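You operate a simulated robot arm through the tools that you are given. There is no shell and no other tool.

You run a simulated robot arm. Do the job below in one go: nothing can be reset, and whatever is moved stays where it is left.

TASK
Firm the soil in the seed tray and cover it, vent open.
Fine: use the wooden tamper and put it back; clear cover seated on the rim, soil bin shut.

It is judged by the outcome, as a careful person would: the job done as asked, and still so three seconds after it is handed in. It fails if anything else is knocked over, pushed out of place, dropped, spilled or broken. A push-on lid holds only when it is set on centred and level and pressed home; a screw cap is set on level and turned clockwise until tight.

THE ROBOT
A 6-joint arm with a two-finger parallel gripper, fixed in place. Base frame: the origin is at the foot of the arm, x ahead of it, y to its left, z up; the work surface is at about z = 0.84. Units: m, degrees, N and s.
With the tool pointing down near the work surface it reaches from about 0.58 to 0.94 m from the base axis. Its first joint turns from -149.0 to 149.0 degrees. Payload 3.43 kg.
Tool frame: the origin (TCP) lies between the finger pads and is the grasp point; the fingertips stand 0.034 m ahead of it; z points along the fingers, y is the line along which they close. Largest opening 0.128 m; finger width 0.024, thickness 0.012; the body of the gripper, 0.048 by 0.13 m, starts 0.096 m behind the TCP.
Orientation is that of the tool frame in the base frame, as [roll, pitch, yaw] about the fixed x, y, z axes, in that order (R = Rz(yaw) Ry(pitch) Rx(roll)). With the fingers straight down and closing along the base's y, the tool's x points along the base's -x, its y along +y and its z along -z.

THE INTERFACE
- The arm moves only by the tool jog_arm. Its argument "commands" is a list of rows, each an object of numbers (a shift or turn left out is 0, a gripper value left out holds the last): "tx", "ty", "tz": the shift along the base's x, y, z in m; "wx", "wy", "wz": the turn, a rotation vector about the base's x, y, z in degrees; "claw": the gripper command, from -1 (fully open) to 1 (shut), values between in proportion. In form: [{"tx": .., "ty": .., "tz": .., "wx": .., "wy": .., "wz": .., "claw": ..}, ...]. A call has 1 to 20 rows; each row shifts and turns the commanded pose from where the row before left it. Rows are played at 5 a second. More than 0.05 m and 8.6 degrees between two rows, or a gripper value outside its range, and nothing of the call is played. Where a pose cannot be reached the arm comes as near as it can. A force on the tool above 40 N (or 10 N above the force at the start of the call, whichever is more), or a blocked arm, ends the call early, and 0.2 s more pass. Each finger travels about 0.108 m/s and halts on what it meets, pressing with about 26 N; the grip force reading is that of the motor and also rises with nothing between the fingers. The clock runs only during rows and for 0.2 s after the last one: add rows that do not move to give the fingers time. It gives the time, the measured TCP pose, the force on the tool (base axes), the opening and the grip force at its end, in the units of the frame above (readings bear some noise), with the torque about the TCP (base axes, N m) and any sound that the robot's microphone picked up, and new pictures: "show" is both (left out), scene, wrist or none.
- Cameras (640 x 400 px; columns grow to the right, rows downward): "scene" is fixed at [0.0495, -0.6509, 1.4817]; the picture's right is [-0.30, -0.95, 0.00], its down [-0.77, 0.24, -0.59] and it looks along [0.56, -0.18, -0.81] (base axes); focal length 214 px, centre (320, 200). "wrist" rides on the gripper at [0.076, -0.011, -0.16] in the tool frame; the picture's right is [0.15, 0.99, 0.00], its down [-0.88, 0.13, -0.46] and it looks along [-0.45, 0.07, 0.89] (tool axes); focal length 234 px, centre (320, 200). There is no depth. A picture from a camera that has moved, and an enlarged one, comes with that camera's place and axes in the base frame and with its lens.
- move_column(by): slides the trunk up (or, below 0, down) by that many m; the arm rides with it, the base frame stays. It gives what a move gives, with no picture.
- zoom(camera, box): a new picture of the part [left, top, right, bottom] of that camera's present view, enlarged. No time passes.
- hand_in(): hands the job in; it is judged then, once.

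Nothing tells you positions but the pictures and the camera data. Unless the task says otherwise, let go and move clear before handing in.

The tools are called after "Emit:" as a command line: name --argument value ..., lists and objects as JSON in quotes. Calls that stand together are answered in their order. jog_arm: Moves the arm, as the interface text tells. Its arguments: {"type":"object","properties":{"commands":{"type":"array"},"show":{"type":"string","enum":["both","scene","wrist","none"]}},"required":["commands"]} The other tools are called the same way: move_column (by) slides the trunk up or down; zoom (camera, box) takes an enlarged picture of a part of a camera's view; hand_in () hands the job in.

At the start:

```text
t: 0.0
tcp_pos: [0.3829, -0.7272, 1.283]
tool_rot: [-180.0, -0.1, -180.0]
force: [-0.1, 0.3, -0.4]
moment: [0.0, 0.01, 0.03]
opening: 0.128
grasp_force: 0.1
trunk travel left (down, up): [-0.675, 0.035]
```

scene: 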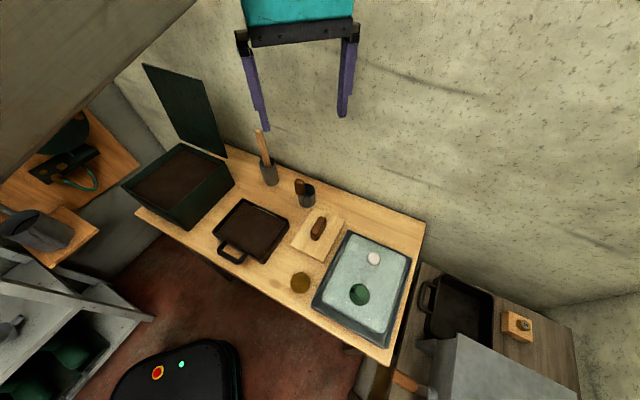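
wrist: 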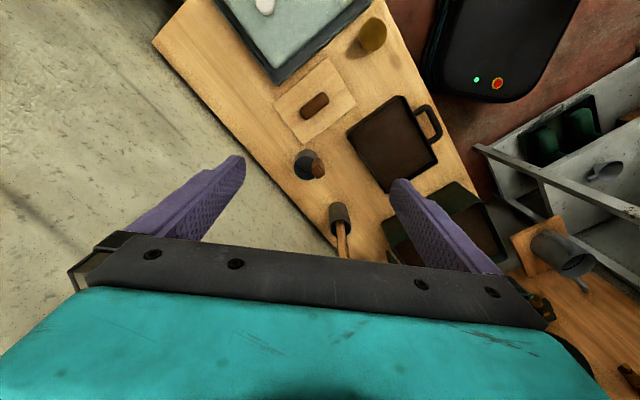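

I see a bench with an open soil bin, a soil-filled tray with a handle, several small tools, and a clear cover with a vent. I'll zoom in to identify them before moving.

Emit:
zoom --camera "scene" --box '[220, 120, 420, 245]'

Emit:
zoom --camera "scene" --box '[270, 215, 430, 365]'

Emit:
zoom --camera "scene" --box '[110, 60, 310, 260]'

Emit:
zoom --camera "scene" --box '[390, 250, 590, 400]'

Emit:
zoom --camera "wrist" --box '[220, 0, 480, 180]'

Emit:
zoom --camera "scene" --box '[0, 90, 160, 400]'

```text
3.20 times, centred on (320, 182) of scene
camera zoom: at [0.0495, -0.6509, 1.4817], right [-0.3, -0.95, 0.0], down [-0.77, 0.24, -0.59], along [0.56, -0.18, -0.81], focal length 686 px, centre (320, 256)
```

zoom: 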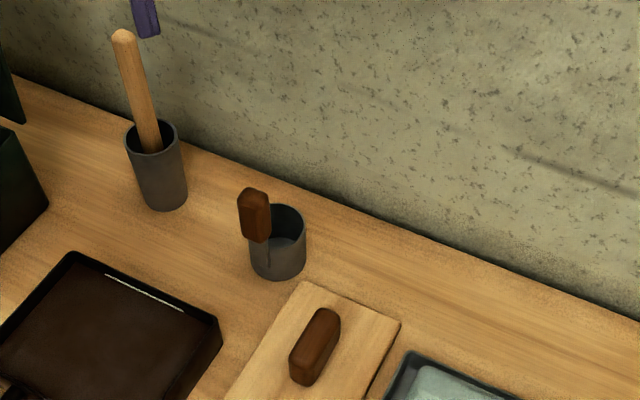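

```text
2.67 times, centred on (350, 290) of scene
camera zoom: at [0.0495, -0.6509, 1.4817], right [-0.3, -0.95, 0.0], down [-0.77, 0.24, -0.59], along [0.56, -0.18, -0.81], focal length 572 px, centre (240, -40)
```

zoom: 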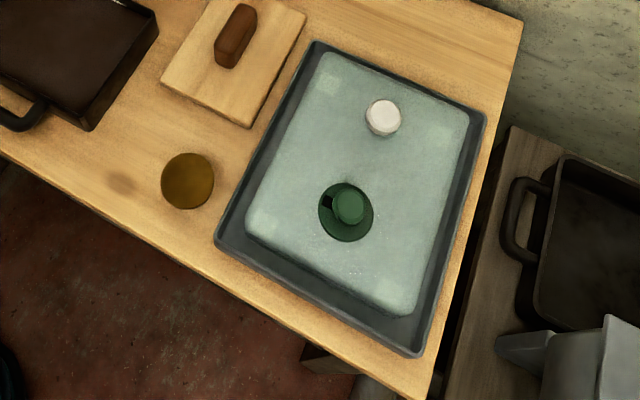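

```text
2.00 times, centred on (210, 160) of scene
camera zoom: at [0.0495, -0.6509, 1.4817], right [-0.3, -0.95, 0.0], down [-0.77, 0.24, -0.59], along [0.56, -0.18, -0.81], focal length 429 px, centre (540, 280)
```

zoom: 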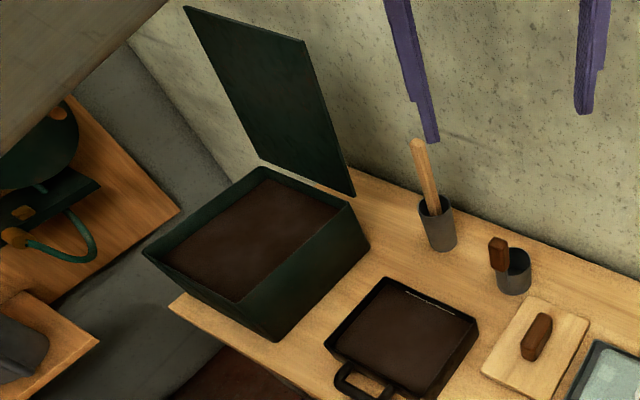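

```text
2.67 times, centred on (490, 325) of scene
camera zoom: at [0.0495, -0.6509, 1.4817], right [-0.3, -0.95, 0.0], down [-0.77, 0.24, -0.59], along [0.56, -0.18, -0.81], focal length 572 px, centre (-133, -133)
```

zoom: 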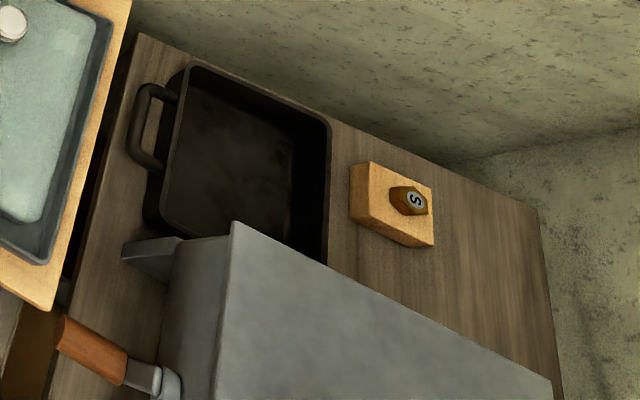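

```text
2.22 times, centred on (350, 90) of wrist
camera zoom: at [0.3086, -0.7373, 1.4421], right [-0.15, 0.99, 0.0], down [0.88, 0.13, 0.46], along [0.45, 0.07, -0.89], focal length 520 px, centre (253, 444)
```

zoom: 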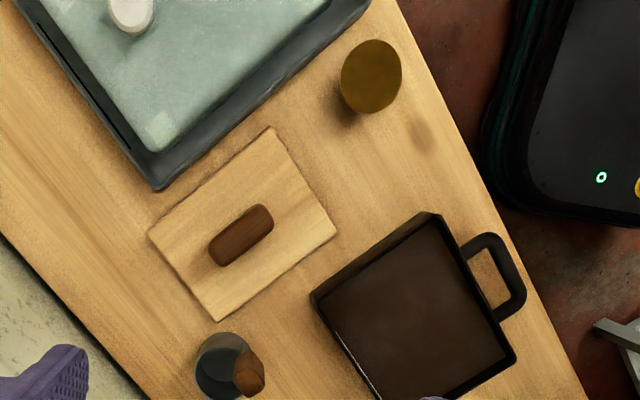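

```text
1.29 times, centred on (80, 245) of scene
camera zoom: at [0.0495, -0.6509, 1.4817], right [-0.3, -0.95, 0.0], down [-0.77, 0.24, -0.59], along [0.56, -0.18, -0.81], focal length 277 px, centre (630, 142)
```

zoom: 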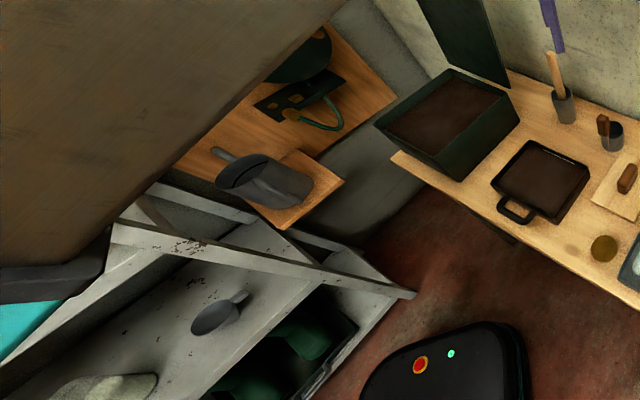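

The light wooden plate with a brown handle looks like the tamper. The grey and clear unit with a green vent looks like the cover, and the dark tray with soil the seed tray. I'll move the wrist camera over the cover to check.

Emit:
jog_arm --commands '[{"tx": -0.04, "ty": -0.01}, {"tx": -0.04, "ty": -0.01}, {"tx": -0.04, "ty": -0.01}, {"tx": -0.04, "ty": -0.01}, {"tx": -0.04, "ty": -0.02}, {}]'

```text
t: 1.4
tcp_pos: [0.1818, -0.7878, 1.2845]
tool_rot: [-180.0, 0.0, 179.9]
force: [-0.2, 0.3, 0.4]
moment: [0.04, 0.02, -0.01]
opening: 0.1277
grasp_force: 0.1
trunk travel left (down, up): [-0.675, 0.035]
camera wrist: at [0.1074, -0.7987, 1.4436], right [-0.15, 0.99, 0.0], down [0.88, 0.13, 0.46], along [0.45, 0.07, -0.89], focal length 234 px, centre (320, 200)
```

scene: 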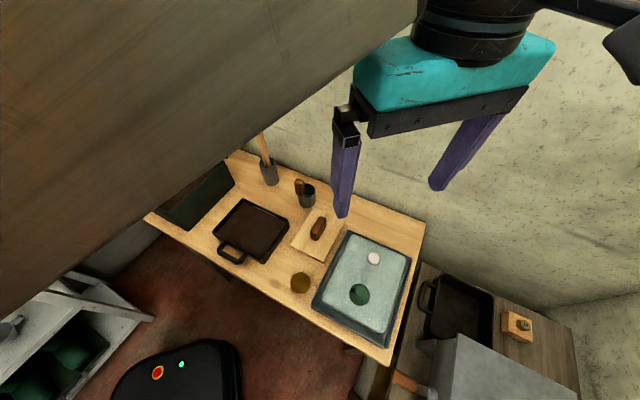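
wrist: 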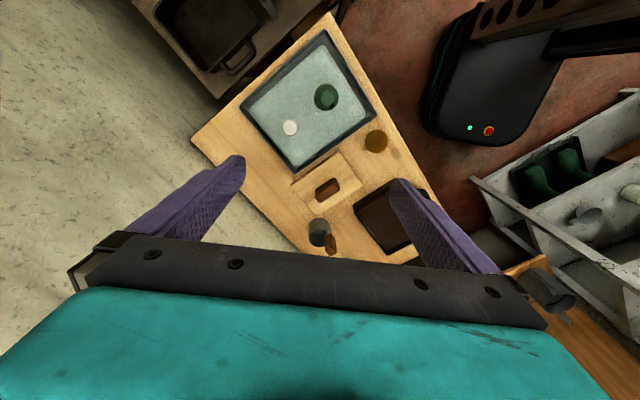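

The wrist camera now sees the cover and tamper. I'll enlarge both to read the details.

Emit:
zoom --camera "wrist" --box '[230, 20, 400, 180]'

Emit:
zoom --camera "wrist" --box '[285, 70, 365, 130]'

Emit:
zoom --camera "scene" --box '[300, 220, 430, 365]'

Emit:
zoom --camera "wrist" --box '[280, 140, 420, 270]'

```text
2.50 times, centred on (315, 100) of wrist
camera zoom: at [0.1074, -0.7987, 1.4436], right [-0.15, 0.99, 0.0], down [0.88, 0.13, 0.46], along [0.45, 0.07, -0.89], focal length 585 px, centre (332, 450)
```

zoom: 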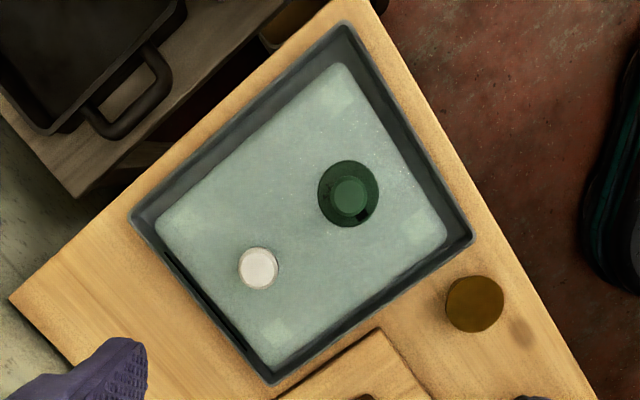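

```text
6.67 times, centred on (325, 100) of wrist
camera zoom: at [0.1074, -0.7987, 1.4436], right [-0.15, 0.99, 0.0], down [0.88, 0.13, 0.46], along [0.45, 0.07, -0.89], focal length 1561 px, centre (287, 867)
```

zoom: 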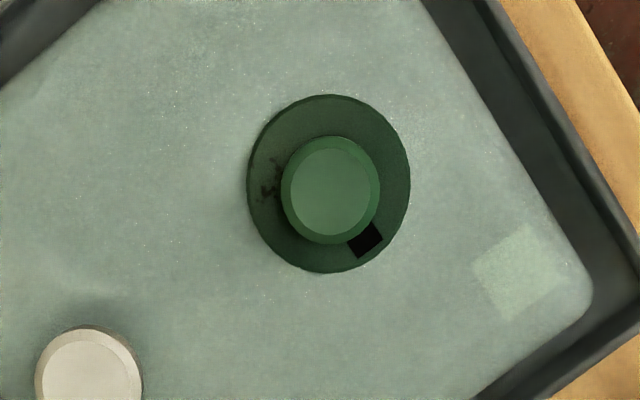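

```text
2.76 times, centred on (365, 292) of scene
camera zoom: at [0.0495, -0.6509, 1.4817], right [-0.3, -0.95, 0.0], down [-0.77, 0.24, -0.59], along [0.56, -0.18, -0.81], focal length 592 px, centre (196, -55)
```

zoom: 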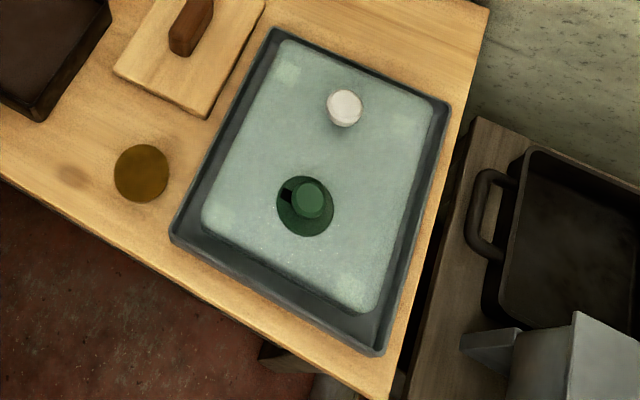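

```text
3.08 times, centred on (350, 205) of wrist
camera zoom: at [0.1074, -0.7987, 1.4436], right [-0.15, 0.99, 0.0], down [0.88, 0.13, 0.46], along [0.45, 0.07, -0.89], focal length 720 px, centre (228, 185)
```

zoom: 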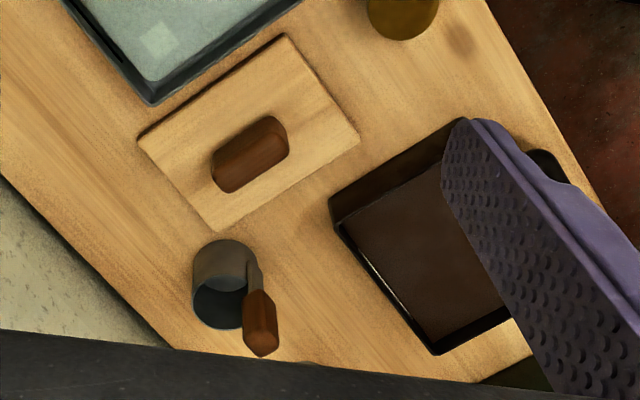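

The cover is a clear dome about 0.20 x 0.17 m, resting in a grey tray near (0.17, -0.82). It has a white knob and a green vent. I'll lower the trunk and shift so the camera can inspect the vent up close.

Emit:
move_column --by -0.2

Emit:
jog_arm --commands '[{"tx": -0.04}, {"tx": -0.04}, {"tx": -0.03}, {}]'

Emit:
zoom --camera "wrist" --box '[200, 50, 440, 200]'

```text
t: 3.6
tcp_pos: [0.1829, -0.7884, 1.0852]
tool_rot: [-180.0, 0.0, 180.0]
force: [0.0, 0.8, -0.8]
moment: [-0.02, -0.03, 0.0]
opening: 0.128
grasp_force: 0.1
trunk travel left (down, up): [-0.475, 0.235]
```

```text
t: 4.6
tcp_pos: [0.0729, -0.7854, 1.0865]
tool_rot: [-180.0, 0.1, -180.0]
force: [-0.2, -0.5, -0.4]
moment: [-0.02, -0.01, -0.04]
opening: 0.1281
grasp_force: 0.0
trunk travel left (down, up): [-0.475, 0.235]
camera wrist: at [-0.002, -0.7959, 1.2462], right [-0.15, 0.99, 0.0], down [0.88, 0.13, 0.46], along [0.45, 0.07, -0.89], focal length 234 px, centre (320, 200)
```

scene: 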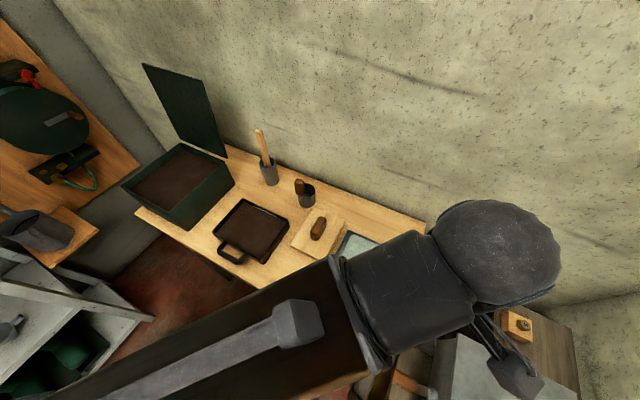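
wrist: 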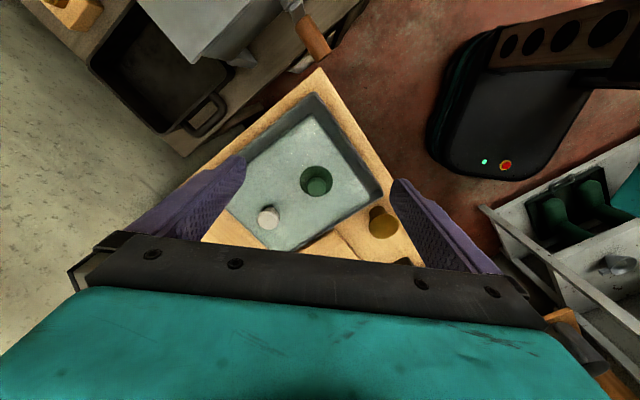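

```text
2.67 times, centred on (320, 125) of wrist
camera zoom: at [-0.002, -0.7959, 1.2462], right [-0.15, 0.99, 0.0], down [0.88, 0.13, 0.46], along [0.45, 0.07, -0.89], focal length 624 px, centre (320, 400)
```

zoom: 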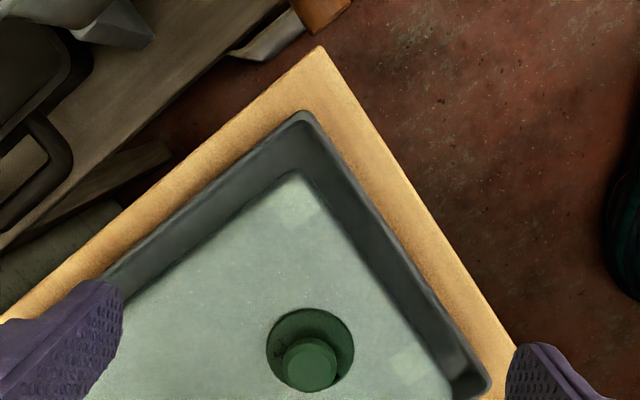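

The vent and white knob are now close in the wrist view. I'll zoom in tighter.

Emit:
zoom --camera "wrist" --box '[285, 150, 350, 210]'

Emit:
zoom --camera "wrist" --box '[230, 160, 400, 266]'

Emit:
zoom --camera "wrist" --box '[440, 140, 640, 260]'

Emit:
zoom --camera "scene" --box '[110, 50, 310, 280]'

```text
6.67 times, centred on (318, 180) of wrist
camera zoom: at [-0.002, -0.7959, 1.2462], right [-0.15, 0.99, 0.0], down [0.88, 0.13, 0.46], along [0.45, 0.07, -0.89], focal length 1561 px, centre (337, 333)
```

zoom: 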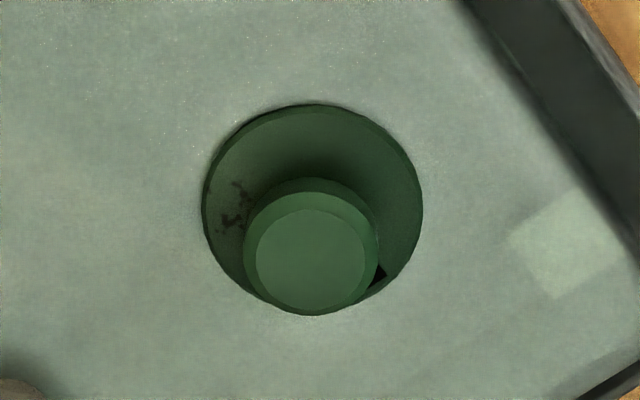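

```text
3.76 times, centred on (315, 213) of wrist
camera zoom: at [-0.002, -0.7959, 1.2462], right [-0.15, 0.99, 0.0], down [0.88, 0.13, 0.46], along [0.45, 0.07, -0.89], focal length 882 px, centre (339, 151)
```

zoom: 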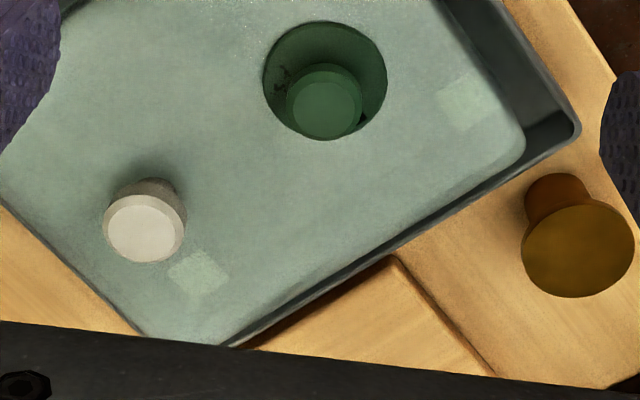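

```text
3.20 times, centred on (540, 200) of wrist
camera zoom: at [-0.002, -0.7959, 1.2462], right [-0.15, 0.99, 0.0], down [0.88, 0.13, 0.46], along [0.45, 0.07, -0.89], focal length 749 px, centre (-384, 200)
```

zoom: 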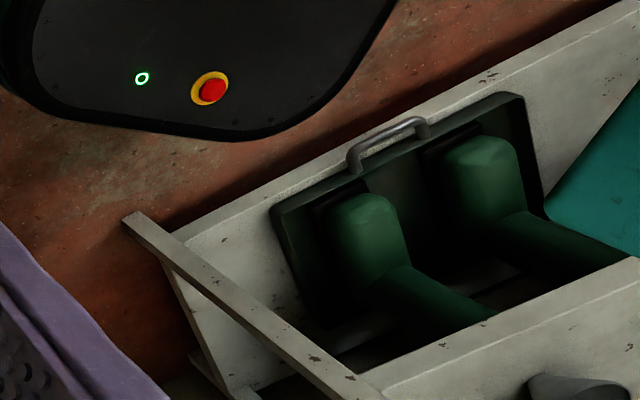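

```text
1.74 times, centred on (210, 165) of scene
camera zoom: at [0.0495, -0.6509, 1.4817], right [-0.3, -0.95, 0.0], down [-0.77, 0.24, -0.59], along [0.56, -0.18, -0.81], focal length 373 px, centre (511, 261)
```

zoom: 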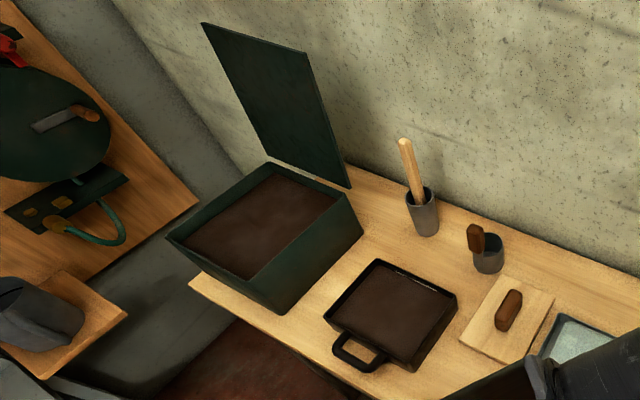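

The vent is a green knob on a disc with a black mark that points along the bench toward the soil. Next I'll turn the tool about 45° to line up with the bench and look at the soil tray.

Emit:
jog_arm --commands '[{"tx": 0.0287, "ty": 0.0315, "wz": -4.5}, {"tx": 0.0287, "ty": 0.0315, "wz": -4.5}, {"tx": 0.0287, "ty": 0.0315, "wz": -4.5}, {"tx": 0.0287, "ty": 0.0315, "wz": -4.5}, {"tx": 0.0287, "ty": 0.0315, "wz": -4.5}, {"tx": 0.0287, "ty": 0.0315, "wz": -4.5}, {"tx": 0.0287, "ty": 0.0315, "wz": -4.5}, {"tx": 0.0287, "ty": 0.0315, "wz": -4.5}, {"tx": 0.0287, "ty": 0.0315, "wz": -4.5}, {"tx": 0.0287, "ty": 0.0315, "wz": -4.5}, {}]'

Emit:
zoom --camera "wrist" --box '[160, 20, 480, 240]'

```text
t: 6.5
tcp_pos: [0.3229, -0.5417, 1.0438]
tool_rot: [-179.4, 0.5, 143.3]
force: [-11.2, -19.4, 1.4]
moment: [3.47, -1.76, 1.95]
opening: 0.1283
grasp_force: 0.0
out of reach, approached as far as the arm can: row 4, 5, 6, 7, 8, 9
trunk travel left (down, up): [-0.475, 0.235]
stopped in row 9: the force on the tool passed its limit at 114 N (the readings are from after the stop); the commanded pose is now the measured one
camera wrist: at [0.2561, -0.5022, 1.2019], right [0.47, 0.88, -0.01], down [0.78, -0.42, 0.46], along [0.4, -0.23, -0.89], focal length 234 px, centre (320, 200)
```

scene: 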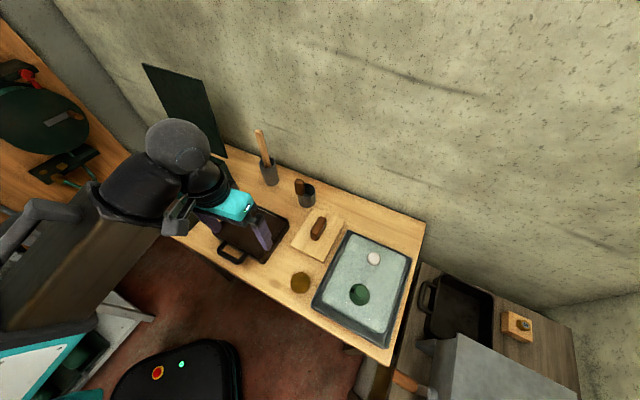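
wrist: 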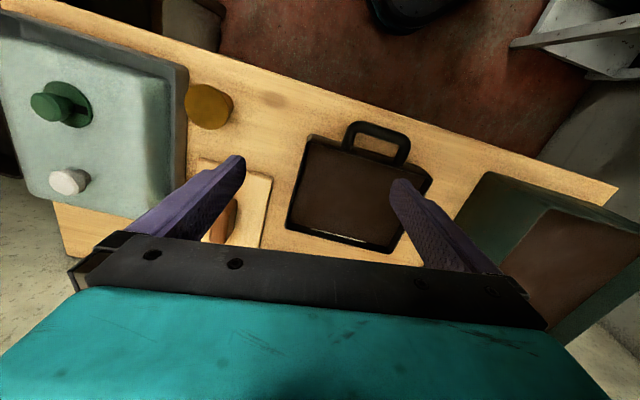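

```text
1.82 times, centred on (320, 130) of wrist
camera zoom: at [0.2561, -0.5022, 1.2019], right [0.47, 0.88, -0.01], down [0.78, -0.42, 0.46], along [0.4, -0.23, -0.89], focal length 426 px, centre (320, 327)
```

zoom: 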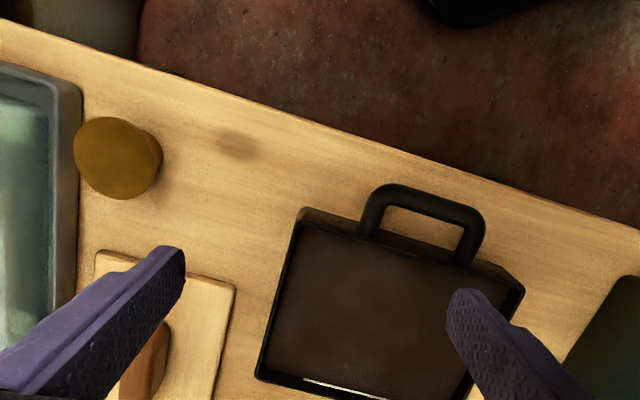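

The arm was driven too close to its own base and stopped on a force limit, but the objects look unmoved. I'll back outward and up, then check that the force clears.

Emit:
jog_arm --commands '[{"tx": 0.01, "ty": -0.015, "tz": 0.02}, {"tx": 0.02, "ty": -0.03, "tz": 0.02}, {"tx": 0.02, "ty": -0.03, "tz": 0.02}, {}]'

Emit:
zoom --camera "scene" --box '[110, 50, 430, 370]'

```text
t: 7.0
tcp_pos: [0.335, -0.5558, 1.0588]
tool_rot: [-179.1, 1.0, 143.6]
force: [-4.2, -13.7, -2.2]
moment: [2.13, -0.8, 1.16]
opening: 0.128
grasp_force: 0.0
out of reach, approached as far as the arm can: row 1
trunk travel left (down, up): [-0.475, 0.235]
stopped in row 2: the force on the tool passed its limit at 44 N (the readings are from after the stop); the commanded pose is now the measured one
camera wrist: at [0.2663, -0.516, 1.2174], right [0.47, 0.88, -0.02], down [0.78, -0.41, 0.47], along [0.41, -0.24, -0.88], focal length 234 px, centre (320, 200)
```

scene: 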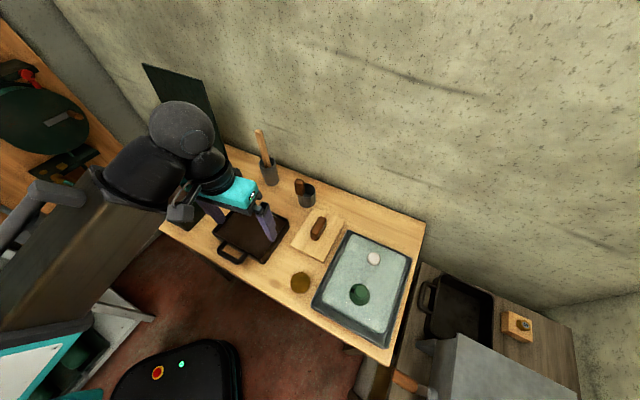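
wrist: 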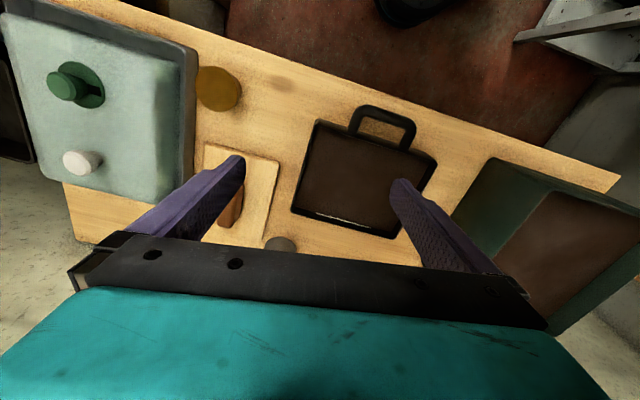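

```text
1.25 times, centred on (270, 210) of scene
camera zoom: at [0.0495, -0.6509, 1.4817], right [-0.3, -0.95, 0.0], down [-0.77, 0.24, -0.59], along [0.56, -0.18, -0.81], focal length 268 px, centre (382, 188)
```

zoom: 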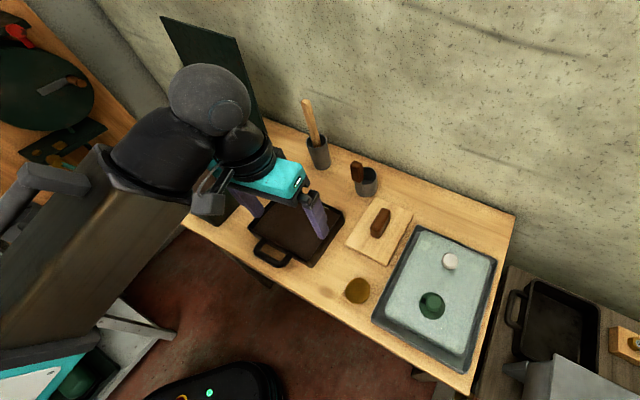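

The camera mount on the robot side of the gripper seems to touch the arm's own forearm. I'll move gently outward and undo some of the yaw.

Emit:
jog_arm --commands '[{"tx": 0.01, "ty": -0.015}, {"tx": 0.015, "ty": -0.025}, {"tx": 0.02, "ty": -0.03}, {"tx": 0.02, "ty": -0.03, "wz": 5}, {}]'

```text
t: 8.2
tcp_pos: [0.3977, -0.6559, 1.0597]
tool_rot: [-179.1, 1.2, 148.5]
force: [0.4, 0.3, 0.0]
moment: [0.02, 0.01, 0.01]
opening: 0.1279
grasp_force: 0.1
trunk travel left (down, up): [-0.475, 0.235]
camera wrist: at [0.3265, -0.6215, 1.2175], right [0.39, 0.92, -0.02], down [0.81, -0.34, 0.47], along [0.43, -0.2, -0.88], focal length 234 px, centre (320, 200)
```

scene: 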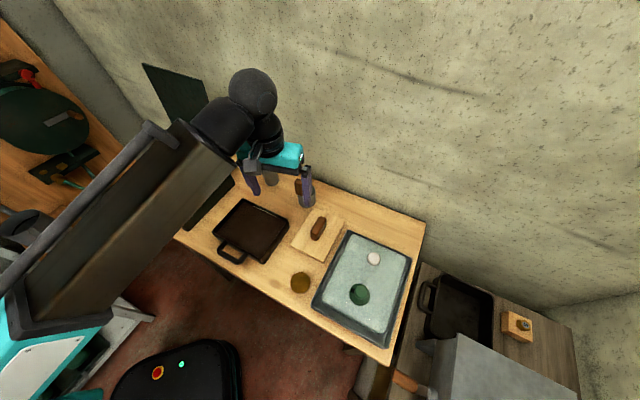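
wrist: 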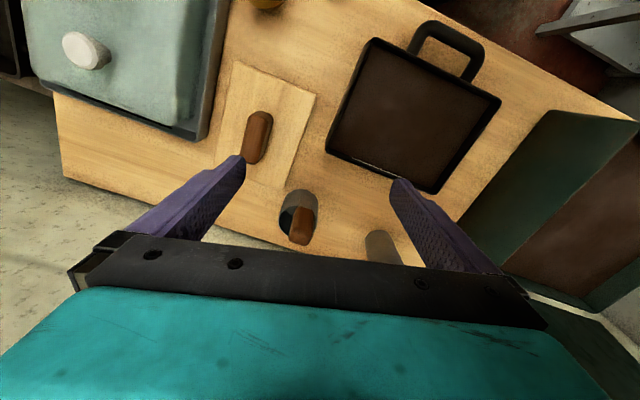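

The arm is free again with zero force, and this view shows both the tamper and the seed tray well. I'll zoom to measure them.

Emit:
zoom --camera "wrist" --box '[310, 10, 510, 200]'

Emit:
zoom --camera "wrist" --box '[190, 50, 350, 260]'

Emit:
zoom --camera "scene" --box '[200, 180, 360, 290]'

Emit:
zoom --camera "wrist" --box '[20, 0, 240, 140]'

Emit:
zoom --camera "wrist" --box '[440, 100, 640, 380]'

```text
2.11 times, centred on (410, 105) of wrist
camera zoom: at [0.3265, -0.6215, 1.2175], right [0.39, 0.92, -0.02], down [0.81, -0.34, 0.47], along [0.43, -0.2, -0.88], focal length 493 px, centre (130, 400)
```

zoom: 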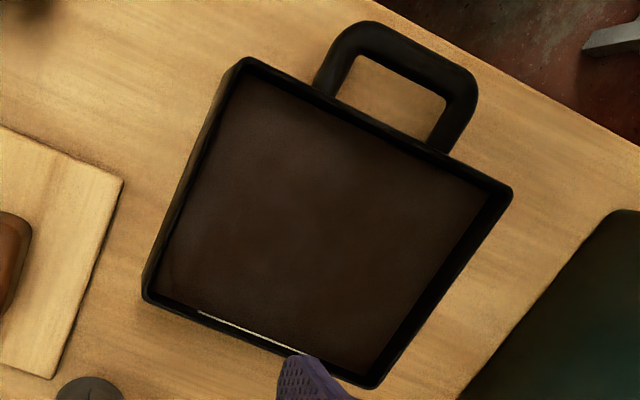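

```text
1.90 times, centred on (270, 155) of wrist
camera zoom: at [0.3265, -0.6215, 1.2175], right [0.39, 0.92, -0.02], down [0.81, -0.34, 0.47], along [0.43, -0.2, -0.88], focal length 446 px, centre (415, 286)
```

zoom: 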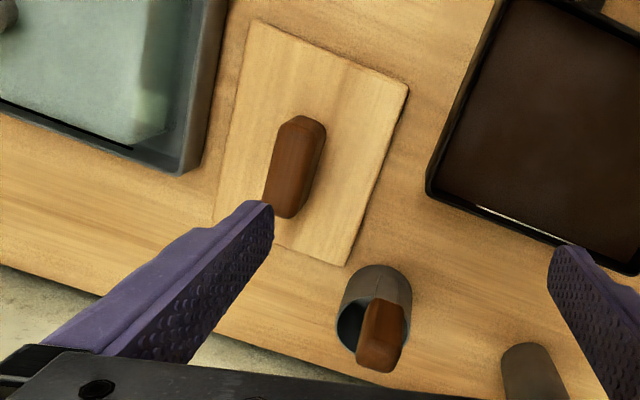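

```text
3.64 times, centred on (280, 235) of scene
camera zoom: at [0.0495, -0.6509, 1.4817], right [-0.3, -0.95, 0.0], down [-0.77, 0.24, -0.59], along [0.56, -0.18, -0.81], focal length 780 px, centre (466, 73)
```

zoom: 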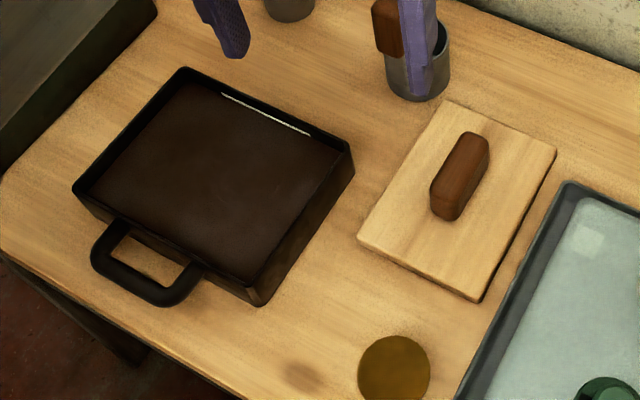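

```text
2.86 times, centred on (130, 70) of wrist
camera zoom: at [0.3265, -0.6215, 1.2175], right [0.39, 0.92, -0.02], down [0.81, -0.34, 0.47], along [0.43, -0.2, -0.88], focal length 669 px, centre (863, 571)
```

zoom: 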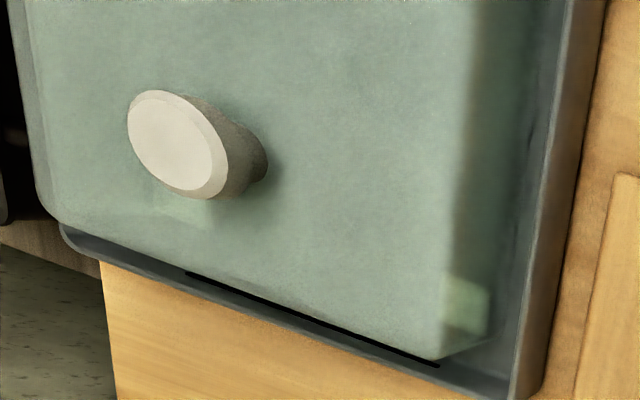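

```text
1.43 times, centred on (540, 240) of wrist
camera zoom: at [0.3265, -0.6215, 1.2175], right [0.39, 0.92, -0.02], down [0.81, -0.34, 0.47], along [0.43, -0.2, -0.88], focal length 334 px, centre (6, 143)
```

zoom: 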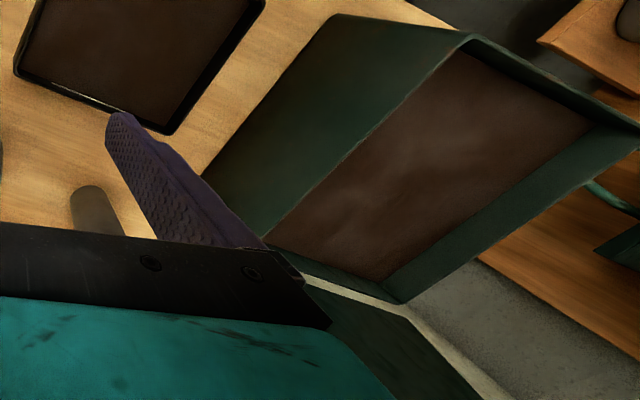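

The seed tray is about 0.185 x 0.147 m, centred near (0.43, -0.54). The tamper plate is about 0.157 x 0.116 m near (0.36, -0.74), so it only fits the tray when turned 90°. I'll level the tool, line it up over the tamper handle and check.

Emit:
jog_arm --commands '[{"wx": 1.39, "wy": 0.55, "tx": -0.01, "ty": -0.02}, {"wz": -6.5, "tx": -0.015, "ty": -0.035}, {"wz": -6.5, "tx": -0.014, "ty": -0.03}, {}, {}]'

Emit:
zoom --camera "wrist" --box '[220, 80, 420, 250]'

Emit:
zoom --camera "scene" --box '[240, 150, 400, 260]'

```text
t: 9.0
tcp_pos: [0.359, -0.7408, 1.0585]
tool_rot: [-179.7, -0.3, 137.0]
force: [-8.2, -11.1, -0.1]
moment: [1.99, -1.34, 1.21]
opening: 0.1279
grasp_force: 0.0
trunk travel left (down, up): [-0.475, 0.235]
stopped in row 4: the force on the tool passed its limit at 65 N (the readings are from after the stop); the commanded pose is now the measured one
camera wrist: at [0.2973, -0.697, 1.2182], right [0.57, 0.82, 0.0], down [0.74, -0.51, 0.45], along [0.37, -0.26, -0.89], focal length 234 px, centre (320, 200)
```

scene: 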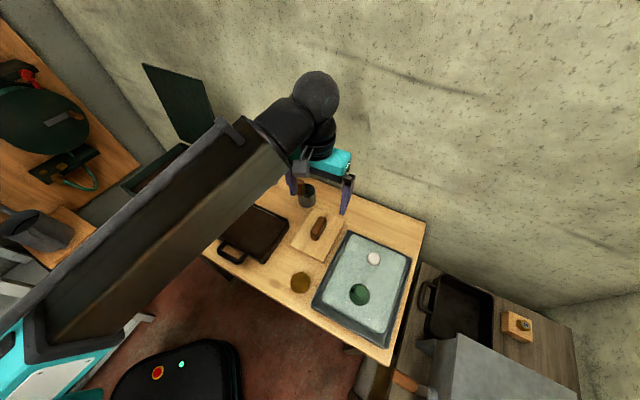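
wrist: 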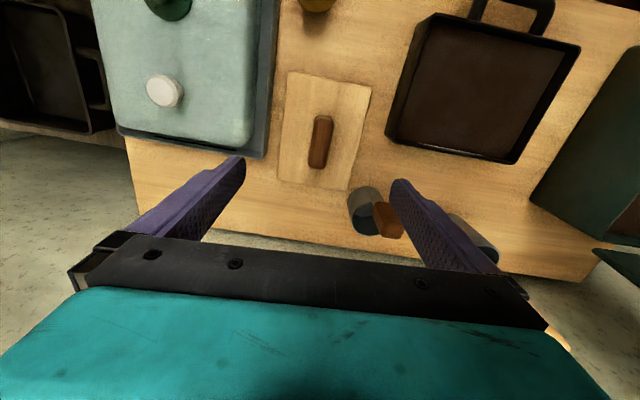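

```text
2.35 times, centred on (320, 165) of wrist
camera zoom: at [0.2973, -0.697, 1.2182], right [0.57, 0.82, 0.0], down [0.74, -0.51, 0.45], along [0.37, -0.26, -0.89], focal length 551 px, centre (320, 282)
```

zoom: 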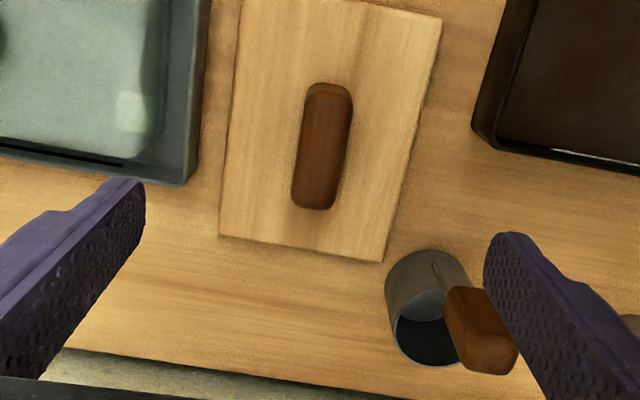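

```text
3.64 times, centred on (320, 205) of scene
camera zoom: at [0.0495, -0.6509, 1.4817], right [-0.3, -0.95, 0.0], down [-0.77, 0.24, -0.59], along [0.56, -0.18, -0.81], focal length 780 px, centre (320, 182)
```

zoom: 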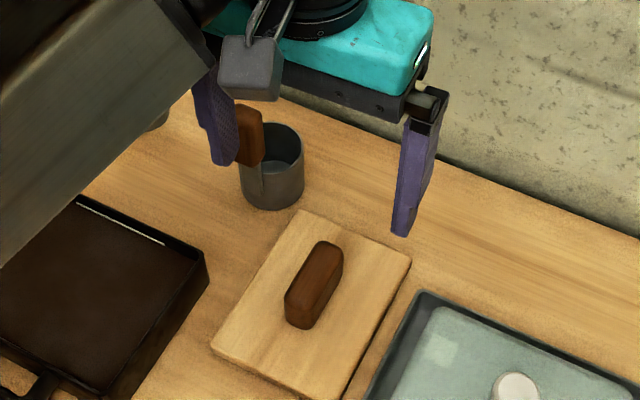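

The wrist camera is pressing against the forearm whenever it points toward the base, so that yaw is unusable here. I'll turn the other way, by +178°, so the camera sits on the wall side. The finger closing direction stays the same.

Emit:
jog_arm --commands '[{"wz": 3}, {"wz": 6}, {"wz": 8}, {"wz": 8}, {"wz": 8}, {"wz": 8}, {}]' --show "scene"

```text
t: 10.6
tcp_pos: [0.3573, -0.7416, 1.0578]
tool_rot: [-179.8, -0.3, 178.0]
force: [-0.7, -0.7, 0.3]
moment: [0.03, 0.01, -0.02]
opening: 0.1279
grasp_force: 0.0
trunk travel left (down, up): [-0.475, 0.235]
```

scene: 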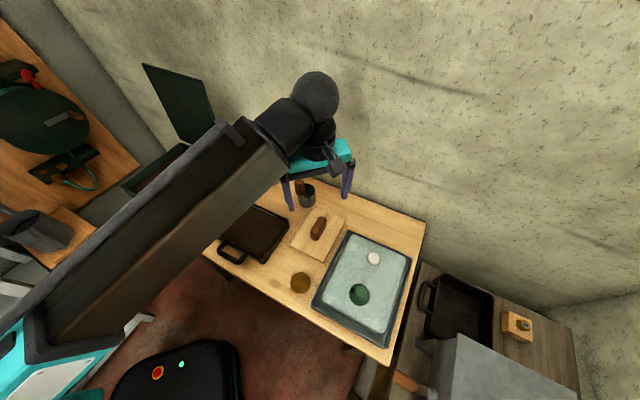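

Emit:
jog_arm --commands '[{"wz": 8.5}, {"wz": 8.5}, {"wz": 8.5}, {"wz": 8.5}, {"wz": 8.5}, {"wz": 8.5}, {"wz": 8.5}, {"wz": 8.5}, {"wz": 8.5}, {"wz": 8.5}, {"wz": 8.5}, {"wz": 8.5}, {"wz": 8.5}, {"wz": 8.5}, {"wz": 8.5}, {"wz": 8.5}, {"wz": 1.5}, {}]'

```text
t: 14.4
tcp_pos: [0.3588, -0.7395, 1.0581]
tool_rot: [-179.8, -0.3, -74.9]
force: [-0.3, 0.5, -0.1]
moment: [-0.02, 0.01, -0.02]
opening: 0.1283
grasp_force: 0.0
out of reach, approached as far as the arm can: row 13, 14, 15, 16
trunk travel left (down, up): [-0.475, 0.235]
camera wrist: at [0.389, -0.8095, 1.2186], right [-0.92, -0.4, 0.0], down [-0.36, 0.82, 0.45], along [-0.18, 0.41, -0.89], focal length 234 px, centre (320, 200)
```

scene: 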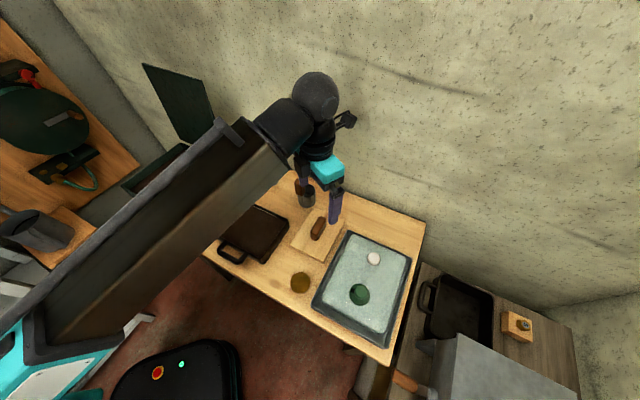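
wrist: 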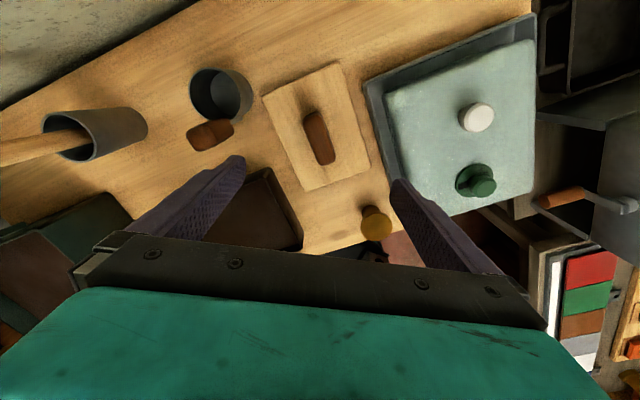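

The wrist joint has a limit at about yaw -75, so I need yaw 135.5 for the tamper after all. I'll raise the trunk and reach down with the arm, so the forearm slopes steeper and clears the camera.

Emit:
move_column --by 0.23

Emit:
jog_arm --commands '[{"wz": -8.5}, {"wz": -8.5}, {"wz": -8.5}, {"wz": -8.5}, {"wz": -8.5}, {"wz": -8.5}, {"wz": -8.5}, {"wz": -8.5}, {"wz": -8.5}, {"wz": -8.5}, {"wz": -8.5}, {"wz": -8.5}, {"wz": -3.1}, {}]' --show "none"

Emit:
jog_arm --commands '[{"tz": -0.04}, {"tz": -0.04}, {"tz": -0.04}, {"tz": -0.04}, {"tz": -0.04}, {"tz": -0.04}, {}]'

```text
t: 16.8
tcp_pos: [0.3585, -0.7399, 1.2883]
tool_rot: [-179.8, -0.2, -74.9]
force: [0.4, 0.2, -0.1]
moment: [-0.02, 0.01, -0.03]
opening: 0.128
grasp_force: 0.1
trunk travel left (down, up): [-0.705, 0.005]
```

```text
t: 19.8
tcp_pos: [0.3585, -0.7393, 1.2883]
tool_rot: [-179.9, -0.2, 179.9]
force: [0.3, 0.2, 0.6]
moment: [0.01, -0.01, 0.0]
opening: 0.1279
grasp_force: 0.1
trunk travel left (down, up): [-0.705, 0.005]
```

```text
t: 21.4
tcp_pos: [0.3594, -0.7401, 1.0488]
tool_rot: [-179.8, -0.2, 180.0]
force: [-0.3, 0.6, 0.0]
moment: [0.01, 0.0, 0.04]
opening: 0.1282
grasp_force: 0.0
trunk travel left (down, up): [-0.705, 0.005]
camera wrist: at [0.2841, -0.7501, 1.2084], right [-0.15, 0.99, 0.0], down [0.88, 0.13, 0.45], along [0.45, 0.06, -0.89], focal length 234 px, centre (320, 200)
```

scene: 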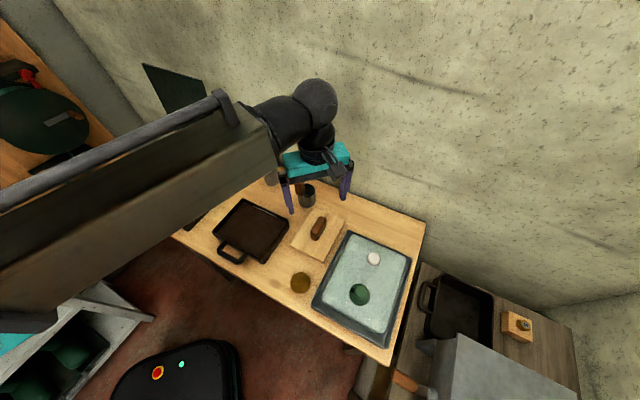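
wrist: 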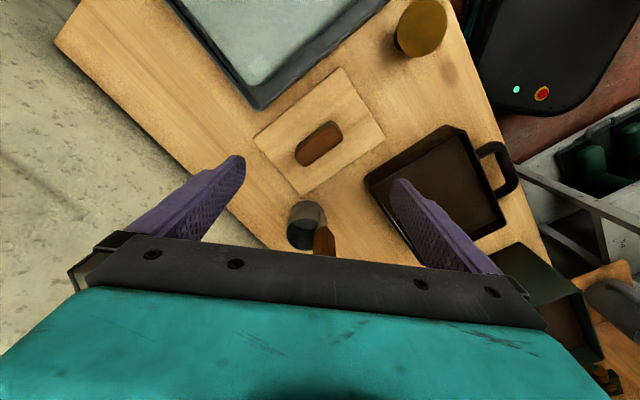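

The forearm is now steeper. I'll turn to yaw 135.5 in steps and watch the force.

Emit:
jog_arm --commands '[{"wz": -7.5}, {"wz": -7.5}, {"wz": -7.5}, {"wz": -6}, {"wz": -5}, {"wz": -5}, {"wz": -3}, {"wz": -3}, {}]'

```text
t: 23.4
tcp_pos: [0.3577, -0.739, 1.049]
tool_rot: [-179.8, -0.2, 135.6]
force: [-0.4, 0.5, 0.0]
moment: [0.0, -0.01, 0.01]
opening: 0.1283
grasp_force: 0.1
trunk travel left (down, up): [-0.705, 0.005]
camera wrist: at [0.2987, -0.6941, 1.2087], right [0.59, 0.81, 0.0], down [0.72, -0.52, 0.45], along [0.36, -0.27, -0.89], focal length 234 px, centre (320, 200)
```

scene: 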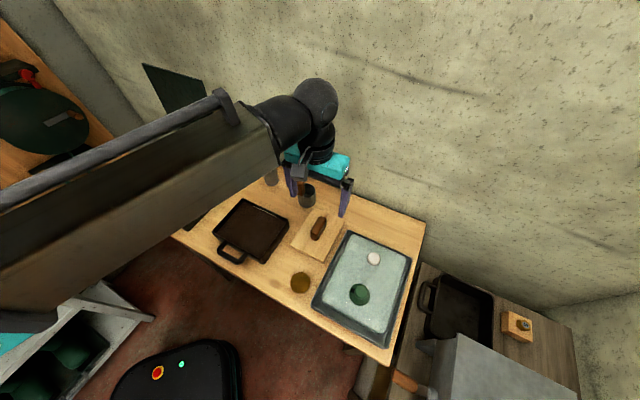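
wrist: 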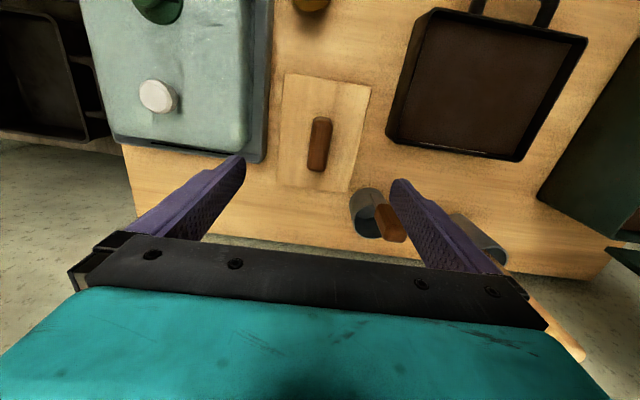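

There's no contact now. I'll zoom in to locate the tamper handle precisely.

Emit:
zoom --camera "wrist" --box '[260, 60, 400, 200]'

Emit:
zoom --camera "wrist" --box '[370, 0, 600, 170]'

Emit:
zoom --camera "scene" --box '[285, 195, 355, 265]'

```text
2.86 times, centred on (330, 130) of wrist
camera zoom: at [0.2987, -0.6941, 1.2087], right [0.59, 0.81, 0.0], down [0.72, -0.52, 0.45], along [0.36, -0.27, -0.89], focal length 669 px, centre (291, 400)
```

zoom: 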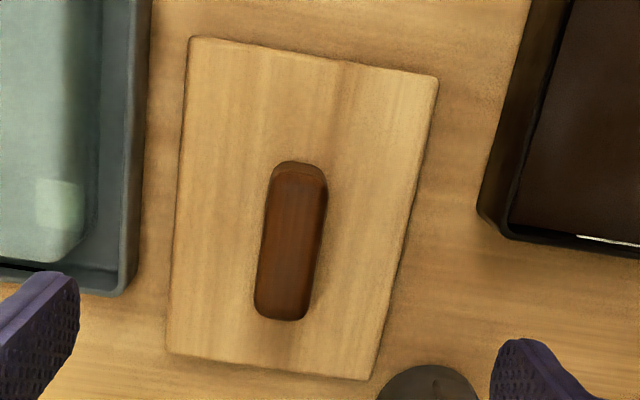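

```text
2.35 times, centred on (485, 85) of wrist
camera zoom: at [0.2987, -0.6941, 1.2087], right [0.59, 0.81, 0.0], down [0.72, -0.52, 0.45], along [0.36, -0.27, -0.89], focal length 551 px, centre (-68, 471)
```

zoom: 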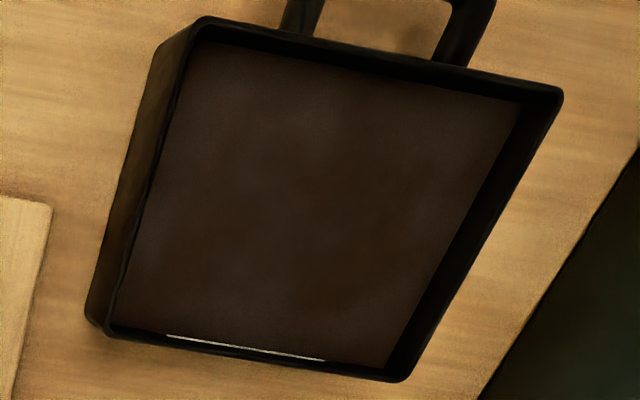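

```text
5.71 times, centred on (320, 230) of scene
camera zoom: at [0.0495, -0.6509, 1.4817], right [-0.3, -0.95, 0.0], down [-0.77, 0.24, -0.59], along [0.56, -0.18, -0.81], focal length 1226 px, centre (320, 29)
```

zoom: 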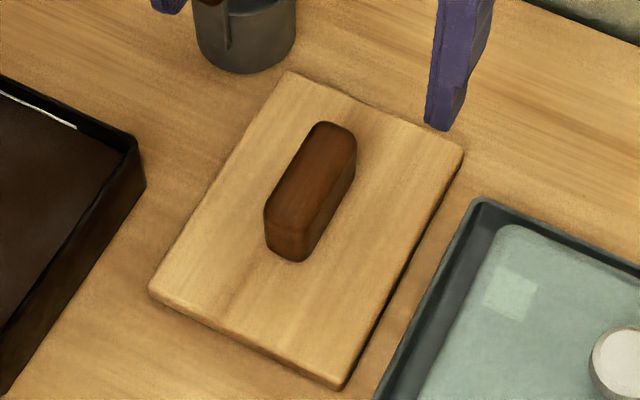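

The tamper handle is centred at about (0.361, -0.741) with its top near z 0.885. I'll narrow the fingers to about 6 cm and go down over it.

Emit:
jog_arm --commands '[{"claw": 0.05, "wz": 0.4, "tx": 0.0015, "ty": -0.001}, {"tx": 0.0015, "ty": -0.001}, {"tz": -0.03}, {"tz": -0.03}, {"tz": -0.03}, {"tz": -0.02}, {}]'

Emit:
zoom --camera "wrist" --box '[200, 80, 440, 250]'

Emit:
zoom --camera "scene" --box '[270, 170, 370, 270]'

```text
t: 25.0
tcp_pos: [0.3624, -0.7406, 0.9383]
tool_rot: [-179.8, -0.2, 135.9]
force: [-0.7, 0.2, 0.2]
moment: [0.01, -0.01, 0.01]
opening: 0.0607
grasp_force: 0.1
trunk travel left (down, up): [-0.705, 0.005]
camera wrist: at [0.3011, -0.6965, 1.0977], right [0.58, 0.81, 0.0], down [0.73, -0.52, 0.45], along [0.37, -0.27, -0.89], focal length 234 px, centre (320, 200)
```

scene: 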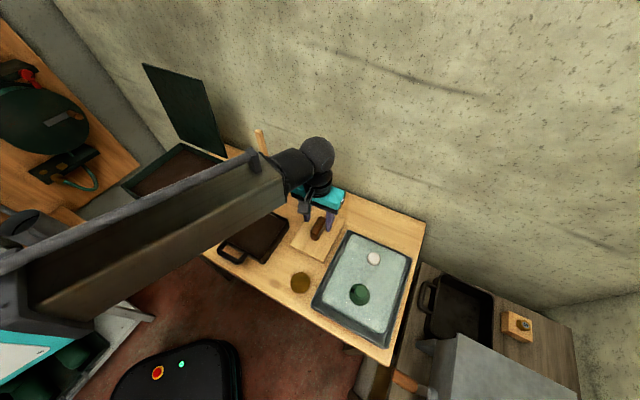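
wrist: 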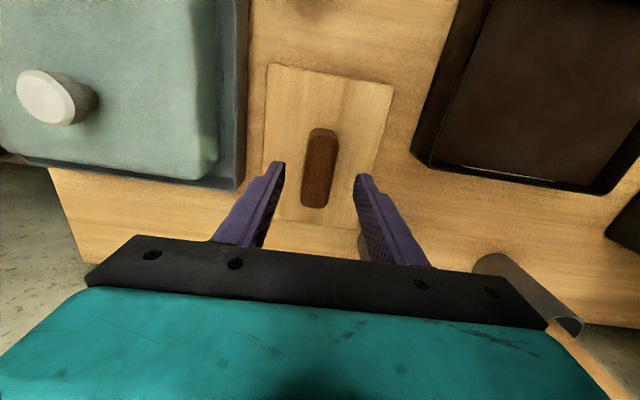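

```text
2.35 times, centred on (320, 165) of wrist
camera zoom: at [0.3011, -0.6965, 1.0977], right [0.58, 0.81, 0.0], down [0.73, -0.52, 0.45], along [0.37, -0.27, -0.89], focal length 551 px, centre (320, 282)
```

zoom: 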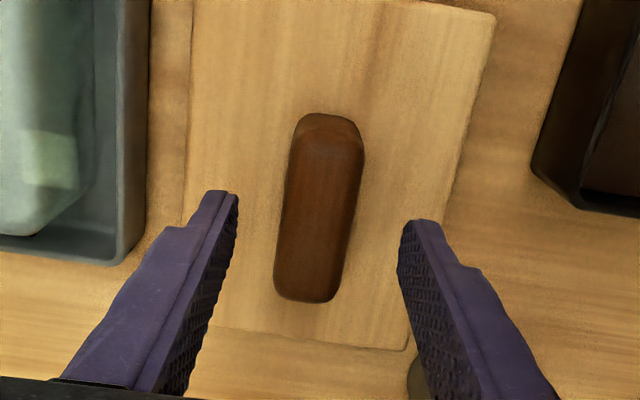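

```text
4.00 times, centred on (320, 220) of scene
camera zoom: at [0.0495, -0.6509, 1.4817], right [-0.3, -0.95, 0.0], down [-0.77, 0.24, -0.59], along [0.56, -0.18, -0.81], focal length 858 px, centre (320, 120)
```

zoom: 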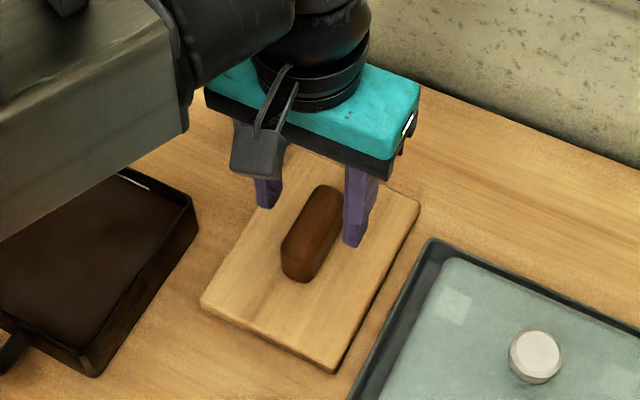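

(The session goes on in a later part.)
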